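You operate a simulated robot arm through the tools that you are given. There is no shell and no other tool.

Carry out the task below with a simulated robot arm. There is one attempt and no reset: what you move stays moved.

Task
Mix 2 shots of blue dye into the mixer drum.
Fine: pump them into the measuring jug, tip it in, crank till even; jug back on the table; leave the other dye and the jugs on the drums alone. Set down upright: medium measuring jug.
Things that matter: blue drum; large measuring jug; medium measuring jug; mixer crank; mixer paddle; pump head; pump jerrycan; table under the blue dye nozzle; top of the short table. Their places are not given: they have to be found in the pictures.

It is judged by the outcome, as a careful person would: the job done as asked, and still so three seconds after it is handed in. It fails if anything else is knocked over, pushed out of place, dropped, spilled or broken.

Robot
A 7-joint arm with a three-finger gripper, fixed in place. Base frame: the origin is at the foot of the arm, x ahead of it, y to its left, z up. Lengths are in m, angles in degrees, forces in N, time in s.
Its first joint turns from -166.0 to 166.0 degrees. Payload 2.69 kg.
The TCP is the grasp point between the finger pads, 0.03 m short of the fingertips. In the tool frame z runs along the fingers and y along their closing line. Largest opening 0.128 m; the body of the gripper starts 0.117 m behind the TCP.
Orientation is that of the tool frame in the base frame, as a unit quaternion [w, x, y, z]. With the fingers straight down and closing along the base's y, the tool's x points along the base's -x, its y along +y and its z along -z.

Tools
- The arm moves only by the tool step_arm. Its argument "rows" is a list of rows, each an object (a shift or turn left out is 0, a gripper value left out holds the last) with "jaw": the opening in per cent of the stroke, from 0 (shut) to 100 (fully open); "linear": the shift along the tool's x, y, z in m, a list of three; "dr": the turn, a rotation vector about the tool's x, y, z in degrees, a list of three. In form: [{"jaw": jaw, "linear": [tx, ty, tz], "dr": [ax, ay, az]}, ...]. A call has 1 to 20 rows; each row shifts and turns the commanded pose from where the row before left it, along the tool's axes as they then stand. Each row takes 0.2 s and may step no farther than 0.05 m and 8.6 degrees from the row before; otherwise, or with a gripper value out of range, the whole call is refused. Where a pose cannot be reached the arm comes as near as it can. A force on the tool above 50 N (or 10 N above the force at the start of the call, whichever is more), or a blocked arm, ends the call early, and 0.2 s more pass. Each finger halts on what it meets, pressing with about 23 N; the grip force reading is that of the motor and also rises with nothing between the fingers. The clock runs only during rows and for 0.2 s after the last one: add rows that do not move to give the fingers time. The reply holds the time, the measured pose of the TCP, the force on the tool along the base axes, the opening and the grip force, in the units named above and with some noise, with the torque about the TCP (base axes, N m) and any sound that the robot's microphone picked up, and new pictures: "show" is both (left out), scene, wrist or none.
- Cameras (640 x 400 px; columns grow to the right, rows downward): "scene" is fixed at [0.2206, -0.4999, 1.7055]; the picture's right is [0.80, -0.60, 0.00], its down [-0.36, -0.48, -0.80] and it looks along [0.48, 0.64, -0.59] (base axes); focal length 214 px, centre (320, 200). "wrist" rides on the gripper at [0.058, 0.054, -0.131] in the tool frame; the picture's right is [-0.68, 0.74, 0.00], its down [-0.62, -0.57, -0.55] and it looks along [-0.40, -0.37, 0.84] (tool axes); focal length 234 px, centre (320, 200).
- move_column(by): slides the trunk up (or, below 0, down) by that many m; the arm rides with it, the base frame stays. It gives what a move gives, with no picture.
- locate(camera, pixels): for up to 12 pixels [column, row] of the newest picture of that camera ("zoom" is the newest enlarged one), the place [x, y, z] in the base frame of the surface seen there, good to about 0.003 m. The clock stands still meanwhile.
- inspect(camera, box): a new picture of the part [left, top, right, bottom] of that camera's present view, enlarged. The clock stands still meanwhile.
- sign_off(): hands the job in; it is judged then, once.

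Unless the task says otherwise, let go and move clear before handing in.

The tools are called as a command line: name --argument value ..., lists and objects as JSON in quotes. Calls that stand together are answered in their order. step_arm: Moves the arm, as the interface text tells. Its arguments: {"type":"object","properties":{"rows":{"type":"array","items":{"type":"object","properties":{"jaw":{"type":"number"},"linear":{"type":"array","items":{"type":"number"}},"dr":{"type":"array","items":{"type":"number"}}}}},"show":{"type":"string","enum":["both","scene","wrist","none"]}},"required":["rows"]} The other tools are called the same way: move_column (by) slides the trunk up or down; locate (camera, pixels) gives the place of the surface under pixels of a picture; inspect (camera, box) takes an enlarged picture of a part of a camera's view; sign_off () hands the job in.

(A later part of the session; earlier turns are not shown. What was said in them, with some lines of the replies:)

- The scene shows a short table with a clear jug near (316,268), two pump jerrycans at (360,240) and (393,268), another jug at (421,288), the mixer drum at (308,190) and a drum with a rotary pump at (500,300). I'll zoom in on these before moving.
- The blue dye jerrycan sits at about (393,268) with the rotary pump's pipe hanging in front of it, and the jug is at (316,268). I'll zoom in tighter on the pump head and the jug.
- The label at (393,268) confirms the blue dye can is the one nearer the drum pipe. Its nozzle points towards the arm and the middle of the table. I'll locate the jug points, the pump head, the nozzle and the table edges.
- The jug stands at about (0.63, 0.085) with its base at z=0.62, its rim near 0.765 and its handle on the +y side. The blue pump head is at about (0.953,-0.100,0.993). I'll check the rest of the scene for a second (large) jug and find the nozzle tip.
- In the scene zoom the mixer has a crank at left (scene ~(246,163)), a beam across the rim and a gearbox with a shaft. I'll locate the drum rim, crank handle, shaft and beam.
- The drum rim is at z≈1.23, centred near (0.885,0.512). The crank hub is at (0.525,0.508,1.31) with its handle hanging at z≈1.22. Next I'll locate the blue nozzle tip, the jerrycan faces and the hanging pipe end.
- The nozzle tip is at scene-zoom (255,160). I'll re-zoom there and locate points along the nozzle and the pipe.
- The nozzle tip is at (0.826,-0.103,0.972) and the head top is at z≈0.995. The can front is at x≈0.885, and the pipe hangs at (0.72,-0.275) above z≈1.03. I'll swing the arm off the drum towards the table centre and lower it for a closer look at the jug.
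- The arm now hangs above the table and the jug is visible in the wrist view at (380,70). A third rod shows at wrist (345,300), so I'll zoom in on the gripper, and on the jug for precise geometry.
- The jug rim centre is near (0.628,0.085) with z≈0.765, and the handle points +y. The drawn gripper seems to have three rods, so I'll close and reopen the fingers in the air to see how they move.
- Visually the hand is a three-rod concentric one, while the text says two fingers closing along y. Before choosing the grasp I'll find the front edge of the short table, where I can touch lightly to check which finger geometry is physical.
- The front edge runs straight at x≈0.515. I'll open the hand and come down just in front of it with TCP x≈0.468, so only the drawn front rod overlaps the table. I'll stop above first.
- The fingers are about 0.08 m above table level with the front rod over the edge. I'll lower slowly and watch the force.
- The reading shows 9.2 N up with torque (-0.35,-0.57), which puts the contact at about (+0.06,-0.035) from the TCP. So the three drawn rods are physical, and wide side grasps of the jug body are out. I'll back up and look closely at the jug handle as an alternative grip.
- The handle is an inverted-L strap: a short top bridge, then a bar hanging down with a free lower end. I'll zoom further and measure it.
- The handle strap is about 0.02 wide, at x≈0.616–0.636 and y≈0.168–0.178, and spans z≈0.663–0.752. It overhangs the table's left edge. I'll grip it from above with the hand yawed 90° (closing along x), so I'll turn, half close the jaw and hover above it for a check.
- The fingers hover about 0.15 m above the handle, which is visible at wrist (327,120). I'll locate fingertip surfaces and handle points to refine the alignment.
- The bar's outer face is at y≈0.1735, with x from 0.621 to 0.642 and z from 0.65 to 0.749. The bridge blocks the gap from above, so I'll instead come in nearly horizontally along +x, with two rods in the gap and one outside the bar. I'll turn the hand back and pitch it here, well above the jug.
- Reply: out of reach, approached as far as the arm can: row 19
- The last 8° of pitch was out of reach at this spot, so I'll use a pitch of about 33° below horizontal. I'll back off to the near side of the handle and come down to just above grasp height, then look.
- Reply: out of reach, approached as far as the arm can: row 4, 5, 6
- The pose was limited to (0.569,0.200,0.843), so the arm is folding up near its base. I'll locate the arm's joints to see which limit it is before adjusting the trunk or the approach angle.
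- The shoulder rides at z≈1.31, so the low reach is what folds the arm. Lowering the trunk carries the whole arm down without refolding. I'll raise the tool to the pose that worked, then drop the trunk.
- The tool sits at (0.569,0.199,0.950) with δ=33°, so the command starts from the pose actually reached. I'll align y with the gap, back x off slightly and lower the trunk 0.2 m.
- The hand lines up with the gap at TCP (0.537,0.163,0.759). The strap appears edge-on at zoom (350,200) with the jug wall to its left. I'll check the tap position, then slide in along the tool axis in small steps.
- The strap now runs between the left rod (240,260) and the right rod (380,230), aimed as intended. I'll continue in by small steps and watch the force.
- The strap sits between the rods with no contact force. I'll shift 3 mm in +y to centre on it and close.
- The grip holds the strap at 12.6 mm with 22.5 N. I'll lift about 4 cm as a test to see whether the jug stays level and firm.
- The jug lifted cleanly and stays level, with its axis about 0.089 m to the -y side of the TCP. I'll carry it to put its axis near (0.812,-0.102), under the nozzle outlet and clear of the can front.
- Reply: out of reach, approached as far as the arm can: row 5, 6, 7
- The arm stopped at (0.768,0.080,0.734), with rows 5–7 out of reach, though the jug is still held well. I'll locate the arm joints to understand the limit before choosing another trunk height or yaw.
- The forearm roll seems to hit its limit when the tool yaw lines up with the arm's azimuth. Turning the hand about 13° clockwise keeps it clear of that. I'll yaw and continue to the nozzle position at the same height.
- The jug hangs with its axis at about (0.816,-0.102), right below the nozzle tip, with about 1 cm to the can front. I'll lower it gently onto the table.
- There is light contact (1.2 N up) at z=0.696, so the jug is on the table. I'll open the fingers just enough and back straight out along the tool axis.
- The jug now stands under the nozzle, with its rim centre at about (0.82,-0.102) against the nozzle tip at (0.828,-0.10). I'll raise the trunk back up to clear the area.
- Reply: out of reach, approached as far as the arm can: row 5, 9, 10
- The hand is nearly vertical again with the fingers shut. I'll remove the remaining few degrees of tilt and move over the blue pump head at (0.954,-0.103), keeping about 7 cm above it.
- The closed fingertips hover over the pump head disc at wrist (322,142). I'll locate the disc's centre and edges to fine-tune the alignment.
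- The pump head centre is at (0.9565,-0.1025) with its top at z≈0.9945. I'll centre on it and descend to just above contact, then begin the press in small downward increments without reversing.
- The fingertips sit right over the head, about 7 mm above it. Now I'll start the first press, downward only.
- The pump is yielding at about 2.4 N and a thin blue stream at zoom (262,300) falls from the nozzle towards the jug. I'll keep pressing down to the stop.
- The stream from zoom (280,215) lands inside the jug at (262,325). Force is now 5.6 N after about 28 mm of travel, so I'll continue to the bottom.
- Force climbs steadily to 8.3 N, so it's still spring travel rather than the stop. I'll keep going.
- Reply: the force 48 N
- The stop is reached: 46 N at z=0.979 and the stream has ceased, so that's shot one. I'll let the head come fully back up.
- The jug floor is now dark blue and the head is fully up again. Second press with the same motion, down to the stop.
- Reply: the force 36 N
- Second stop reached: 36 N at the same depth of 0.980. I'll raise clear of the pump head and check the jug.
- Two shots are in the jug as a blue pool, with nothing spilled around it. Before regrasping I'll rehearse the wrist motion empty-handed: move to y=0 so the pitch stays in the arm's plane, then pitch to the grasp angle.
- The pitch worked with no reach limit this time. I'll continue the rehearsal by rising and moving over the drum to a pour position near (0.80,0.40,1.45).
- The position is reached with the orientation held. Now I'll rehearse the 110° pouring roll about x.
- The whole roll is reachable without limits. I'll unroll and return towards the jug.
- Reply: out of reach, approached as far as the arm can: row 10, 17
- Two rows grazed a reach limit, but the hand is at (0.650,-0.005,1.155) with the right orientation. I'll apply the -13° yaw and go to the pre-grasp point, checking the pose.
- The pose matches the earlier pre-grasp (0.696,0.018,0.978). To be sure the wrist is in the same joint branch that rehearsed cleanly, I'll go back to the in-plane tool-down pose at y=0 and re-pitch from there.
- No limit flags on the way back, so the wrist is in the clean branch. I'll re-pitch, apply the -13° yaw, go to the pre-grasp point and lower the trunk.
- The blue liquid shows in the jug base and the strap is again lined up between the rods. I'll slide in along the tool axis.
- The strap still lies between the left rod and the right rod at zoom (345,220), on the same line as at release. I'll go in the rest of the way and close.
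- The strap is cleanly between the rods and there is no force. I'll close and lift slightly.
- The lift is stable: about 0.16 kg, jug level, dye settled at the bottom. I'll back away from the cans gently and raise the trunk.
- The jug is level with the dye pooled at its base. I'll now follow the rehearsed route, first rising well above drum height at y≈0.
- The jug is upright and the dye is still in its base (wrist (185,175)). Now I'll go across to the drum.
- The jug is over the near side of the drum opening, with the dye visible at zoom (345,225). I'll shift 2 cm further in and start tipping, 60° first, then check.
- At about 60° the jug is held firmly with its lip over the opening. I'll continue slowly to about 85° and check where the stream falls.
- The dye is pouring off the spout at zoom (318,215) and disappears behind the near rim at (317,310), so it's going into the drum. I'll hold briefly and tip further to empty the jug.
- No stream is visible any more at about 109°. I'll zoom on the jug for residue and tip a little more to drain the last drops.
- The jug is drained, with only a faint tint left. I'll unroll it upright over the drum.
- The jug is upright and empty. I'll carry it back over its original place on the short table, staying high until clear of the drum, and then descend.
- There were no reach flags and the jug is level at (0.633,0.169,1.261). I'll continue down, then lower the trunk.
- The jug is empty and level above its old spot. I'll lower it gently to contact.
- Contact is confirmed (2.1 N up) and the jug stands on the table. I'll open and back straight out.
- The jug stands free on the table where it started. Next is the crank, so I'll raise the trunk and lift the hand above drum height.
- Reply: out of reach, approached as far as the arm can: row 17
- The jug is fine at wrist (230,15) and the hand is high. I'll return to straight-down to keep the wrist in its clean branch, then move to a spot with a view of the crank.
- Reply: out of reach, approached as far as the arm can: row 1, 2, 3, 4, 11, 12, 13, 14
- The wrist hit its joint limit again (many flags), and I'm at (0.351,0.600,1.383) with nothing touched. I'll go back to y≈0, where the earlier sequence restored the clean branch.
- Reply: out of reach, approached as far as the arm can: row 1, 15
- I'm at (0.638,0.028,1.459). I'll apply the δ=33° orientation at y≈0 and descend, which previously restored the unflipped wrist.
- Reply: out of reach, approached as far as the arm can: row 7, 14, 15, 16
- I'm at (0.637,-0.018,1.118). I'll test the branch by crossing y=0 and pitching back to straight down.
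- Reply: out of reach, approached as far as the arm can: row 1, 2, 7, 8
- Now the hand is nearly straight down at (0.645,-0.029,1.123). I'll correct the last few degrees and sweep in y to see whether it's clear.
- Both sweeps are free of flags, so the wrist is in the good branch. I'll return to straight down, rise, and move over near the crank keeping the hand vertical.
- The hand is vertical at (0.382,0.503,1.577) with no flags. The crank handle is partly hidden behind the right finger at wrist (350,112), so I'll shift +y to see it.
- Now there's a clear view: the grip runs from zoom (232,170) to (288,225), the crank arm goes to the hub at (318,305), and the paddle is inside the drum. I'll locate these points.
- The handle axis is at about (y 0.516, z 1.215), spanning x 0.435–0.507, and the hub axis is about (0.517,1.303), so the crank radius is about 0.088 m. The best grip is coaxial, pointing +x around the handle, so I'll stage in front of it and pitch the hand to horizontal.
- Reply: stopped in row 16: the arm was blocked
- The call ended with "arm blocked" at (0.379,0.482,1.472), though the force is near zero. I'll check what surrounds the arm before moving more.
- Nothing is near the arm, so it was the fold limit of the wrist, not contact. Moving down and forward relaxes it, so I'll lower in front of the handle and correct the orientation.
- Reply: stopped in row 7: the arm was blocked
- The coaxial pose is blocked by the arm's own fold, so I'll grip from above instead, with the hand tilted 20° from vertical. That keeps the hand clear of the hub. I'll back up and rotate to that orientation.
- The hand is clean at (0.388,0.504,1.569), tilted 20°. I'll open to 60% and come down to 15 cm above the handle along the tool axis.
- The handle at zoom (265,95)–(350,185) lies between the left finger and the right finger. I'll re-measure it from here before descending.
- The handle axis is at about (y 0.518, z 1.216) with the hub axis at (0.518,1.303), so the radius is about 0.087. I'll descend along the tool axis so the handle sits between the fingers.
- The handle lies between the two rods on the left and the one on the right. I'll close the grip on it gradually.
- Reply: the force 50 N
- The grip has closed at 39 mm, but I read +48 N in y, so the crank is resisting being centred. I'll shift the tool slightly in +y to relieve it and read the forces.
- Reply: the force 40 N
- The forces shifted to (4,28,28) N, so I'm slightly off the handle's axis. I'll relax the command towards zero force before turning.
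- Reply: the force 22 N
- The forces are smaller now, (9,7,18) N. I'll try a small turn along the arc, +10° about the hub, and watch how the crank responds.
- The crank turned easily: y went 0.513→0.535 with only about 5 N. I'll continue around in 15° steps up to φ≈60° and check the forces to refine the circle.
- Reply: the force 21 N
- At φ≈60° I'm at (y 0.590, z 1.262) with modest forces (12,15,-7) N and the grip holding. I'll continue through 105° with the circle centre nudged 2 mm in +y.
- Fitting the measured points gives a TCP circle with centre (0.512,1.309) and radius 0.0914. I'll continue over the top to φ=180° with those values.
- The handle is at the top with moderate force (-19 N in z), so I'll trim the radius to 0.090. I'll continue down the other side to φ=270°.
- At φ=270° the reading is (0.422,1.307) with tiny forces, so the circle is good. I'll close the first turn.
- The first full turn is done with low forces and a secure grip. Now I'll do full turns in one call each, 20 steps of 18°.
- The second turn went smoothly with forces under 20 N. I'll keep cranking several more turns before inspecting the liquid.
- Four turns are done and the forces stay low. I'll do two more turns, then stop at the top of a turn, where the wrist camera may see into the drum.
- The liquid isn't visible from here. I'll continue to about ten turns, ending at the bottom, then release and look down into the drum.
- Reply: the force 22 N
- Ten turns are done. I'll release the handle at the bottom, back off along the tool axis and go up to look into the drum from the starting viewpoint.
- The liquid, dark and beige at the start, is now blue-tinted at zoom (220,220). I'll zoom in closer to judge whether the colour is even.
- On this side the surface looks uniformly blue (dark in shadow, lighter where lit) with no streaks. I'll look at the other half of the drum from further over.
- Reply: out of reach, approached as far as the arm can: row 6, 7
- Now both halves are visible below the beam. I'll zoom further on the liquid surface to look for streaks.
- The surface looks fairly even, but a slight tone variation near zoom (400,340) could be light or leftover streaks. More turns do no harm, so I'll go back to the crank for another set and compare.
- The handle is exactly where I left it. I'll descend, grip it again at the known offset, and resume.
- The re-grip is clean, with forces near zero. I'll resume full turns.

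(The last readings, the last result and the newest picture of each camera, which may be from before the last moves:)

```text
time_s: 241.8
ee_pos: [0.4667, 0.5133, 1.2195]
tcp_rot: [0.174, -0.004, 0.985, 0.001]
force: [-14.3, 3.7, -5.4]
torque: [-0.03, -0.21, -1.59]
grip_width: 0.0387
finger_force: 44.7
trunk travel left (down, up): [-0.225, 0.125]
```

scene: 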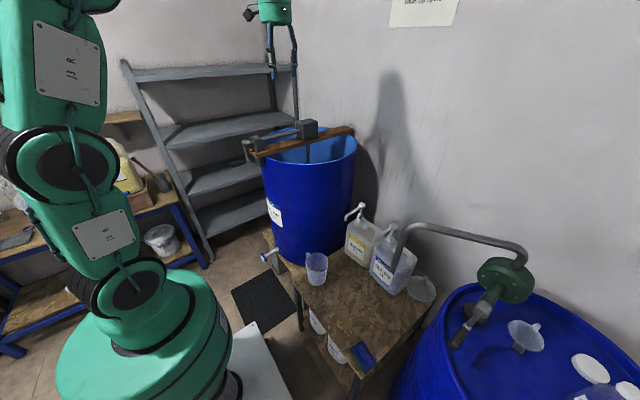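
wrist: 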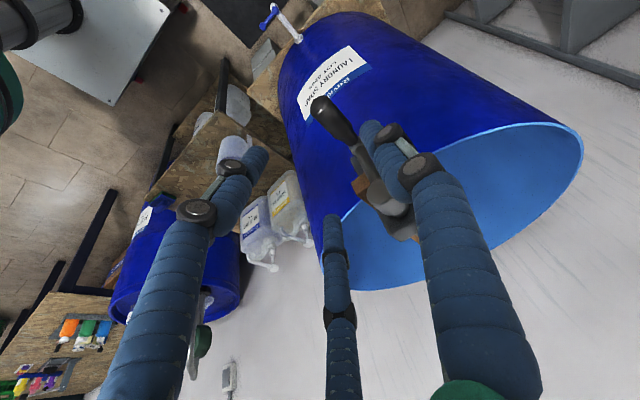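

Four more turns went cleanly, fourteen in total. I'll do another six before re-inspecting.

step_arm --rows '[{"linear": [-0.0006, 0.02781, -0.0045]}, {"linear": [-0.00437, 0.02509, -0.01201]}, {"linear": [-0.00681, 0.01991, -0.01872]}, {"linear": [-0.00858, 0.01278, -0.02358]}, {"linear": [-0.00951, 0.0044, -0.02614]}, {"linear": [-0.00951, -0.0044, -0.02614]}, {"linear": [-0.00858, -0.01278, -0.02358]}, {"linear": [-0.00681, -0.01991, -0.01872]}, {"linear": [-0.00437, -0.02509, -0.01201]}, {"linear": [-0.0015, -0.02781, -0.00414]}, {"linear": [0.0015, -0.02781, 0.00414]}, {"linear": [0.00437, -0.02509, 0.01201]}, {"linear": [0.00681, -0.01991, 0.01872]}, {"linear": [0.00858, -0.01278, 0.02358]}, {"linear": [0.00951, -0.0044, 0.02614]}, {"linear": [0.00951, 0.0044, 0.02614]}, {"linear": [0.00858, 0.01278, 0.02358]}, {"linear": [0.00681, 0.01991, 0.01872]}, {"linear": [0.00437, 0.02509, 0.01201]}, {"linear": [0.0015, 0.02781, 0.00414]}]' --show "none"

step_arm --rows '[{"linear": [-0.0015, 0.02781, -0.00414]}, {"linear": [-0.00437, 0.02509, -0.01201]}, {"linear": [-0.00681, 0.01991, -0.01872]}, {"linear": [-0.00858, 0.01278, -0.02358]}, {"linear": [-0.00951, 0.0044, -0.02614]}, {"linear": [-0.00951, -0.0044, -0.02614]}, {"linear": [-0.00858, -0.01278, -0.02358]}, {"linear": [-0.00681, -0.01991, -0.01872]}, {"linear": [-0.00437, -0.02509, -0.01201]}, {"linear": [-0.0015, -0.02781, -0.00414]}, {"linear": [0.0015, -0.02781, 0.00414]}, {"linear": [0.00437, -0.02509, 0.01201]}, {"linear": [0.00681, -0.01991, 0.01872]}, {"linear": [0.00858, -0.01278, 0.02358]}, {"linear": [0.00951, -0.0044, 0.02614]}, {"linear": [0.00951, 0.0044, 0.02614]}, {"linear": [0.00858, 0.01278, 0.02358]}, {"linear": [0.00681, 0.01991, 0.01872]}, {"linear": [0.00437, 0.02509, 0.01201]}, {"linear": [0.0015, 0.02781, 0.00414]}]' --show "none"

step_arm --rows '[{"linear": [-0.0015, 0.02781, -0.00414]}, {"linear": [-0.00437, 0.02509, -0.01201]}, {"linear": [-0.00681, 0.01991, -0.01872]}, {"linear": [-0.00858, 0.01278, -0.02358]}, {"linear": [-0.00951, 0.0044, -0.02614]}, {"linear": [-0.00951, -0.0044, -0.02614]}, {"linear": [-0.00858, -0.01278, -0.02358]}, {"linear": [-0.00681, -0.01991, -0.01872]}, {"linear": [-0.00437, -0.02509, -0.01201]}, {"linear": [-0.0015, -0.02781, -0.00414]}, {"linear": [0.0015, -0.02781, 0.00414]}, {"linear": [0.00437, -0.02509, 0.01201]}, {"linear": [0.00681, -0.01991, 0.01872]}, {"linear": [0.00858, -0.01278, 0.02358]}, {"linear": [0.00951, -0.0044, 0.02614]}, {"linear": [0.00951, 0.0044, 0.02614]}, {"linear": [0.00858, 0.01278, 0.02358]}, {"linear": [0.00681, 0.01991, 0.01872]}, {"linear": [0.00437, 0.02509, 0.01201]}, {"linear": [0.0015, 0.02781, 0.00414]}]' --show "none"

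step_arm --rows '[{"linear": [-0.0015, 0.02781, -0.00414]}, {"linear": [-0.00437, 0.02509, -0.01201]}, {"linear": [-0.00681, 0.01991, -0.01872]}, {"linear": [-0.00858, 0.01278, -0.02358]}, {"linear": [-0.00951, 0.0044, -0.02614]}, {"linear": [-0.00951, -0.0044, -0.02614]}, {"linear": [-0.00858, -0.01278, -0.02358]}, {"linear": [-0.00681, -0.01991, -0.01872]}, {"linear": [-0.00437, -0.02509, -0.01201]}, {"linear": [-0.0015, -0.02781, -0.00414]}, {"linear": [0.0015, -0.02781, 0.00414]}, {"linear": [0.00437, -0.02509, 0.01201]}, {"linear": [0.00681, -0.01991, 0.01872]}, {"linear": [0.00858, -0.01278, 0.02358]}, {"linear": [0.00951, -0.0044, 0.02614]}, {"linear": [0.00951, 0.0044, 0.02614]}, {"linear": [0.00858, 0.01278, 0.02358]}, {"linear": [0.00681, 0.01991, 0.01872]}, {"linear": [0.00437, 0.02509, 0.01201]}, {"linear": [0.0015, 0.02781, 0.00414]}]' --show "none"

step_arm --rows '[{"linear": [-0.0015, 0.02781, -0.00414]}, {"linear": [-0.00437, 0.02509, -0.01201]}, {"linear": [-0.00681, 0.01991, -0.01872]}, {"linear": [-0.00858, 0.01278, -0.02358]}, {"linear": [-0.00951, 0.0044, -0.02614]}, {"linear": [-0.00951, -0.0044, -0.02614]}, {"linear": [-0.00858, -0.01278, -0.02358]}, {"linear": [-0.00681, -0.01991, -0.01872]}, {"linear": [-0.00437, -0.02509, -0.01201]}, {"linear": [-0.0015, -0.02781, -0.00414]}, {"linear": [0.0015, -0.02781, 0.00414]}, {"linear": [0.00437, -0.02509, 0.01201]}, {"linear": [0.00681, -0.01991, 0.01872]}, {"linear": [0.00858, -0.01278, 0.02358]}, {"linear": [0.00951, -0.0044, 0.02614]}, {"linear": [0.00951, 0.0044, 0.02614]}, {"linear": [0.00858, 0.01278, 0.02358]}, {"linear": [0.00681, 0.01991, 0.01872]}, {"linear": [0.00437, 0.02509, 0.01201]}, {"linear": [0.0015, 0.02781, 0.00414]}]' --show "none"

step_arm --rows '[{"linear": [-0.0015, 0.02781, -0.00414]}, {"linear": [-0.00437, 0.02509, -0.01201]}, {"linear": [-0.00681, 0.01991, -0.01872]}, {"linear": [-0.00858, 0.01278, -0.02358]}, {"linear": [-0.00951, 0.0044, -0.02614]}, {"linear": [-0.00951, -0.0044, -0.02614]}, {"linear": [-0.00858, -0.01278, -0.02358]}, {"linear": [-0.00681, -0.01991, -0.01872]}, {"linear": [-0.00437, -0.02509, -0.01201]}, {"linear": [-0.0015, -0.02781, -0.00414]}, {"linear": [0.0015, -0.02781, 0.00414]}, {"linear": [0.00437, -0.02509, 0.01201]}, {"linear": [0.00681, -0.01991, 0.01872]}, {"linear": [0.00858, -0.01278, 0.02358]}, {"linear": [0.00951, -0.0044, 0.02614]}, {"linear": [0.00951, 0.0044, 0.02614]}, {"linear": [0.00858, 0.01278, 0.02358]}, {"linear": [0.00681, 0.01991, 0.01872]}, {"linear": [0.00437, 0.02509, 0.01201]}, {"linear": [0.0015, 0.02781, 0.00414]}]' --show "both"

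```text
time_s: 246.0
ee_pos: [0.4658, 0.5144, 1.2187]
tcp_rot: [0.174, -0.004, 0.985, 0.001]
force: [-2.0, 2.9, 0.1]
torque: [0.04, -0.38, -1.57]
grip_width: 0.0389
finger_force: 44.8
trunk travel left (down, up): [-0.225, 0.125]
```

```text
time_s: 250.2
ee_pos: [0.4645, 0.5143, 1.2188]
tcp_rot: [0.174, -0.005, 0.985, 0.002]
force: [0.1, 3.8, 2.7]
torque: [0.04, -0.33, -1.51]
grip_width: 0.0387
finger_force: 45.1
trunk travel left (down, up): [-0.225, 0.125]
```

```text
time_s: 254.4
ee_pos: [0.465, 0.5146, 1.2178]
tcp_rot: [0.173, -0.005, 0.985, 0.001]
force: [-6.0, 2.9, -3.3]
torque: [-0.02, -0.29, -1.62]
grip_width: 0.0391
finger_force: 45.5
trunk travel left (down, up): [-0.225, 0.125]
```

```text
time_s: 258.6
ee_pos: [0.4646, 0.5158, 1.2189]
tcp_rot: [0.173, -0.004, 0.985, 0.001]
force: [-9.1, 4.4, -10.0]
torque: [-0.06, -0.31, -1.61]
grip_width: 0.0389
finger_force: 44.5
trunk travel left (down, up): [-0.225, 0.125]
```

```text
time_s: 262.8
ee_pos: [0.4653, 0.5156, 1.2191]
tcp_rot: [0.174, -0.004, 0.985, 0.002]
force: [-11.2, 3.9, -15.6]
torque: [-0.13, -0.18, -1.58]
grip_width: 0.039
finger_force: 45.3
trunk travel left (down, up): [-0.225, 0.125]
```

```text
time_s: 267.0
ee_pos: [0.4653, 0.5129, 1.2176]
tcp_rot: [0.173, -0.005, 0.985, 0.001]
force: [-2.8, 3.4, -2.0]
torque: [0.03, -0.55, -1.64]
grip_width: 0.0391
finger_force: 45.1
trunk travel left (down, up): [-0.225, 0.125]
```

scene: 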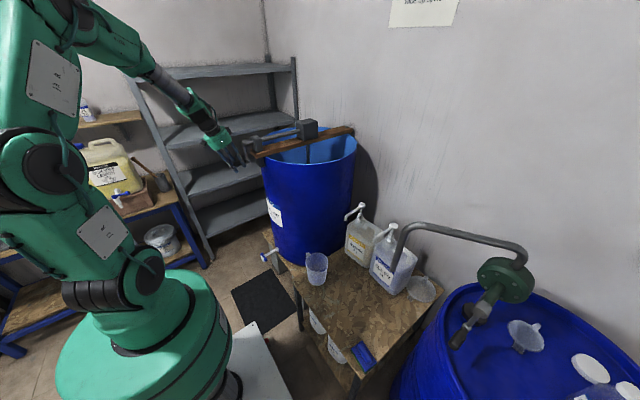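
wrist: 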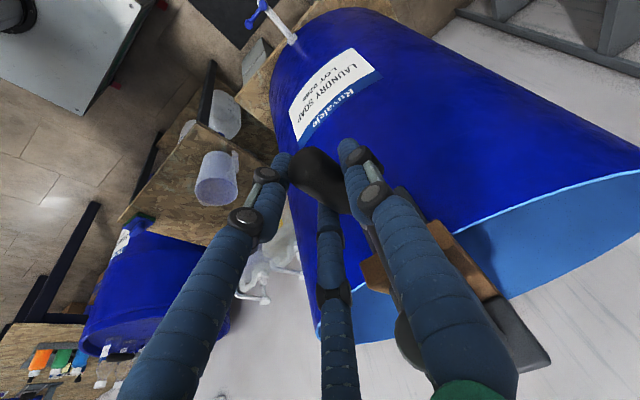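

Twenty turns in total. I'll release, back off and look into the drum from the same viewpoint as before.

step_arm --rows '[{"jaw": 35}, {"jaw": 48}, {"jaw": 60}, {"jaw": 60}, {"linear": [0, 0, -0.03]}, {"linear": [0, 0, -0.04]}, {"linear": [0, 0, -0.04]}, {"linear": [0, 0, -0.04]}, {"linear": [-0.0154, 0, -0.0423]}, {"linear": [-0.0154, 0, -0.0423]}, {"linear": [-0.0154, 0, -0.0423]}, {"linear": [-0.0154, 0, -0.0423]}, {"linear": [-0.0154, 0, -0.0423]}, {"linear": [-0.0154, 0, -0.0423]}, {"dr": [0, 6.67, 0]}, {"dr": [0, 6.67, 0]}, {"dr": [0, 6.67, 0]}, {}]' --show "none"

step_arm --rows '[{"linear": [-0.0369, 0.005, 0.0035]}, {"linear": [-0.0369, 0.005, 0.0035]}, {"linear": [-0.0369, 0.005, 0.0035]}, {"linear": [-0.0369, 0.005, 0.0035]}, {"linear": [-0.0369, 0.005, 0.0035]}, {"linear": [-0.0369, 0.005, 0.0035]}, {"linear": [-0.0369, 0.005, 0.0035]}, {"linear": [-0.0369, 0.005, 0.0035]}, {}]' --show "wrist"

inspect --camera "wrist" --box '[275, 25, 415, 125]'

inspect --camera "wrist" --box '[200, 0, 460, 180]'

```text
time_s: 270.8
ee_pos: [0.4147, 0.5117, 1.6304]
tcp_rot: [-0.001, -0.005, 1.0, 0.001]
force: [1.2, -0.3, -0.2]
torque: [0.03, 0.08, 0.0]
grip_width: 0.0768
finger_force: 0.0
trunk travel left (down, up): [-0.225, 0.125]
```

```text
time_s: 272.8
ee_pos: [0.7046, 0.5521, 1.6042]
tcp_rot: [0.001, -0.005, 1.0, 0.002]
force: [-2.0, -1.3, 2.2]
torque: [0.14, -0.15, 0.02]
grip_width: 0.0771
finger_force: 0.1
trunk travel left (down, up): [-0.225, 0.125]
```

wrist: 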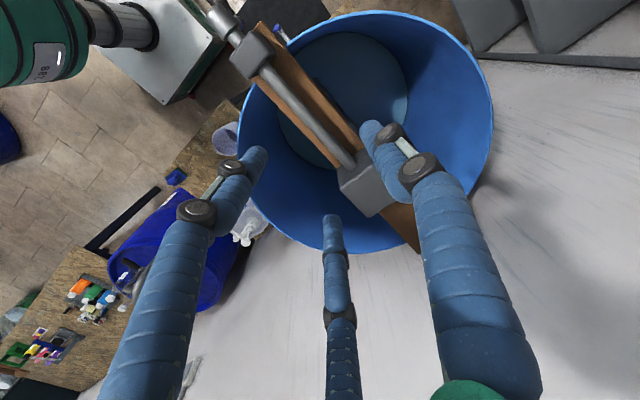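

```text
4.00 times, centred on (345, 75) of wrist
```

zoom: 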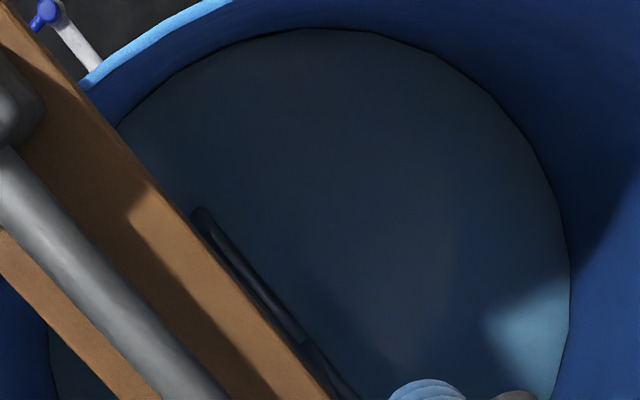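

```text
2.22 times, centred on (330, 90) of wrist
```

zoom: 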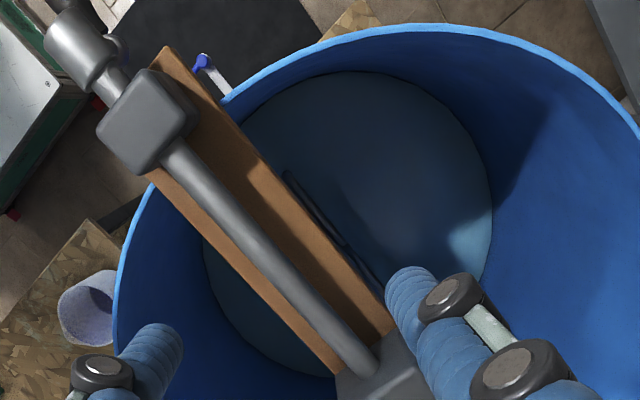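

The surface looks identical to the view ten turns earlier, with the same tones at the same spots. The remaining variation is lighting, so the mix is even. I'll move the arm clear to its starting pose and do a final check of everything.

step_arm --rows '[{"linear": [0.01, -0.0376, -0.0036]}, {"linear": [0.01, -0.0376, -0.0036]}, {"linear": [0.01, -0.0376, -0.0036]}, {"linear": [0.01, -0.0376, -0.0036]}, {"linear": [0.01, -0.0376, -0.0036]}, {"linear": [0.01, -0.0376, -0.0036]}, {"linear": [0.01, -0.0376, -0.0036]}, {}]'

inspect --camera "scene" --box '[260, 190, 460, 390]'

inspect --camera "scene" --box '[230, 100, 390, 200]'

inspect --camera "scene" --box '[285, 240, 345, 290]'

```text
time_s: 274.6
ee_pos: [0.642, 0.2918, 1.628]
tcp_rot: [0.0, -0.004, 1.0, 0.001]
force: [0.1, 0.3, 0.7]
torque: [0.02, -0.01, 0.03]
grip_width: 0.0767
finger_force: 0.0
trunk travel left (down, up): [-0.225, 0.125]
```

scene: 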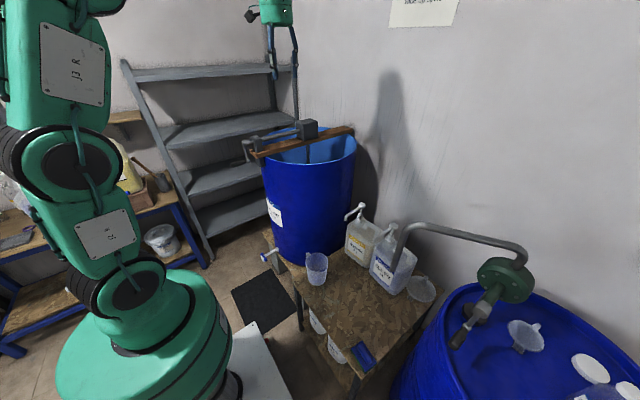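
wrist: 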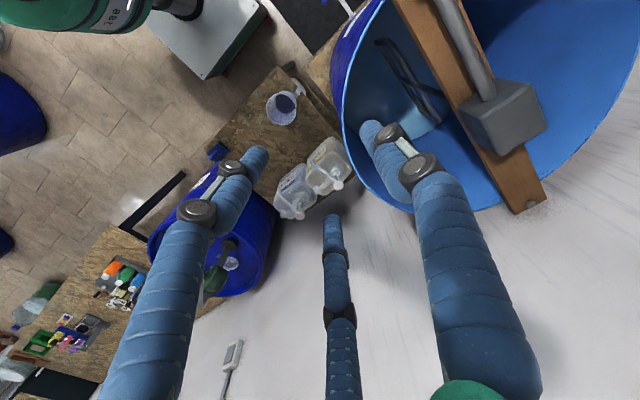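

```text
2.00 times, centred on (360, 290) of scene
```

zoom: 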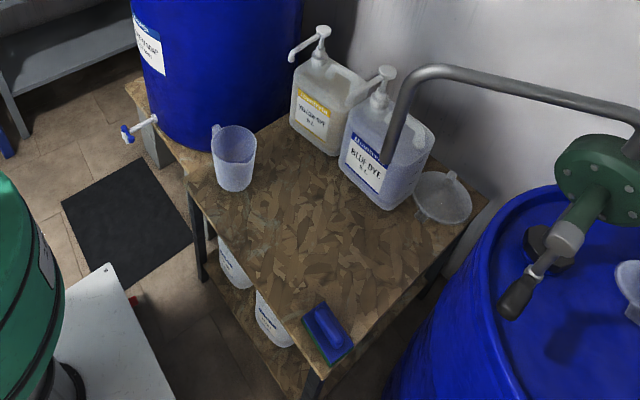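

```text
4.00 times, centred on (310, 150) of scene
```

zoom: 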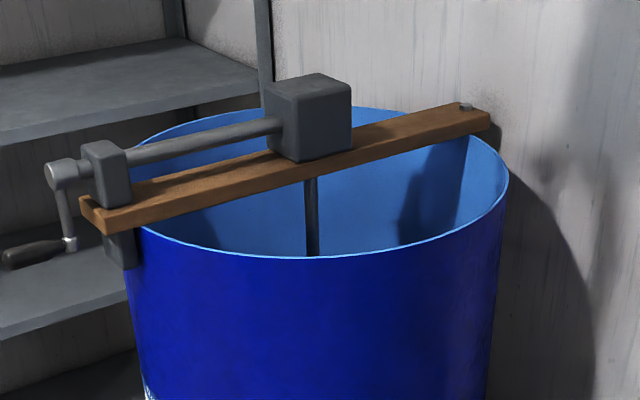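

```text
8.00 times, centred on (315, 265) of scene
```

zoom: 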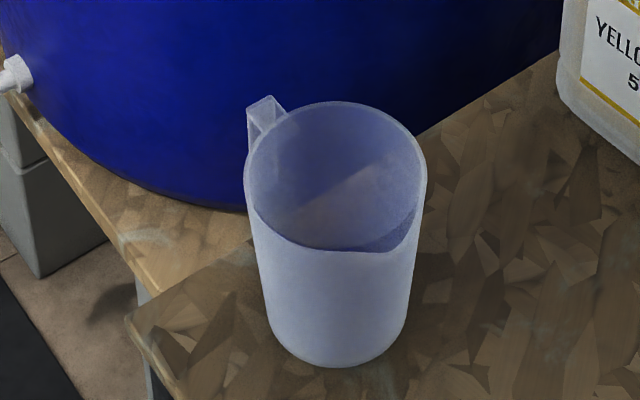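

Everything is in place: the cans, funnel, sponge and drum fittings are as before, the crank hangs down and the jug stands upright. One last check inside the jug for leftover dye.

inspect --camera "wrist" --box '[255, 75, 315, 135]'

locate --camera "wrist" --pixels '[[284, 103], [288, 105], [282, 100], [275, 115]]'

```text
6.67 times, centred on (285, 105) of wrist
```

zoom: 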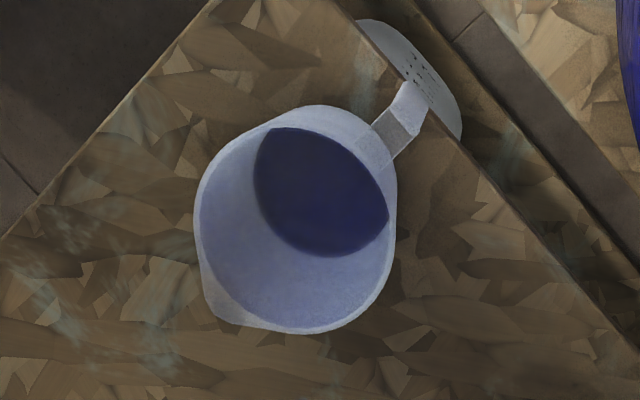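

```text
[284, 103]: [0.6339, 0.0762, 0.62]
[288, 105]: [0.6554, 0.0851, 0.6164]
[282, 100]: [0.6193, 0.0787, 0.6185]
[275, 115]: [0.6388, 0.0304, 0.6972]
```

The jug floor reads z≈0.618, the same as when it was empty, so only a blue film is left and no dye. The jug is upright on the table, the drum liquid is evenly blue, nothing is spilled or moved, and the arm is clear. I'm handing in.

sign_off

```text
The job is handed in.
```

I pumped two full shots of blue dye into the medium measuring jug, tipped them into the mixer drum and cranked it 20 turns. I then handed the job in; no result came back.

- **Dye:** both pump strokes went right down to the stop, and the stream fell inside the jug. The poured stream fell inside the drum rim, and I saw no spills. Only a blue film is left in the jug.
- **Mix:** the liquid is now blue with no streaks, and it looked the same after 10 turns as after 20. That was judged by eye from the wrist camera. The slight tone differences that remain look like lighting.
- **Jug:** it is upright on the short table, close to where it started.
- **Everything else:** in the final pictures the yellow dye, the cans, the funnel, the sponge and the items on the blue drum look untouched. I never spotted the large measuring jug in the camera views. The arm is clear of everything.

While checking how the fingers were built, I pressed one lightly (about 9 N) on the front edge of the table. Nothing moved.
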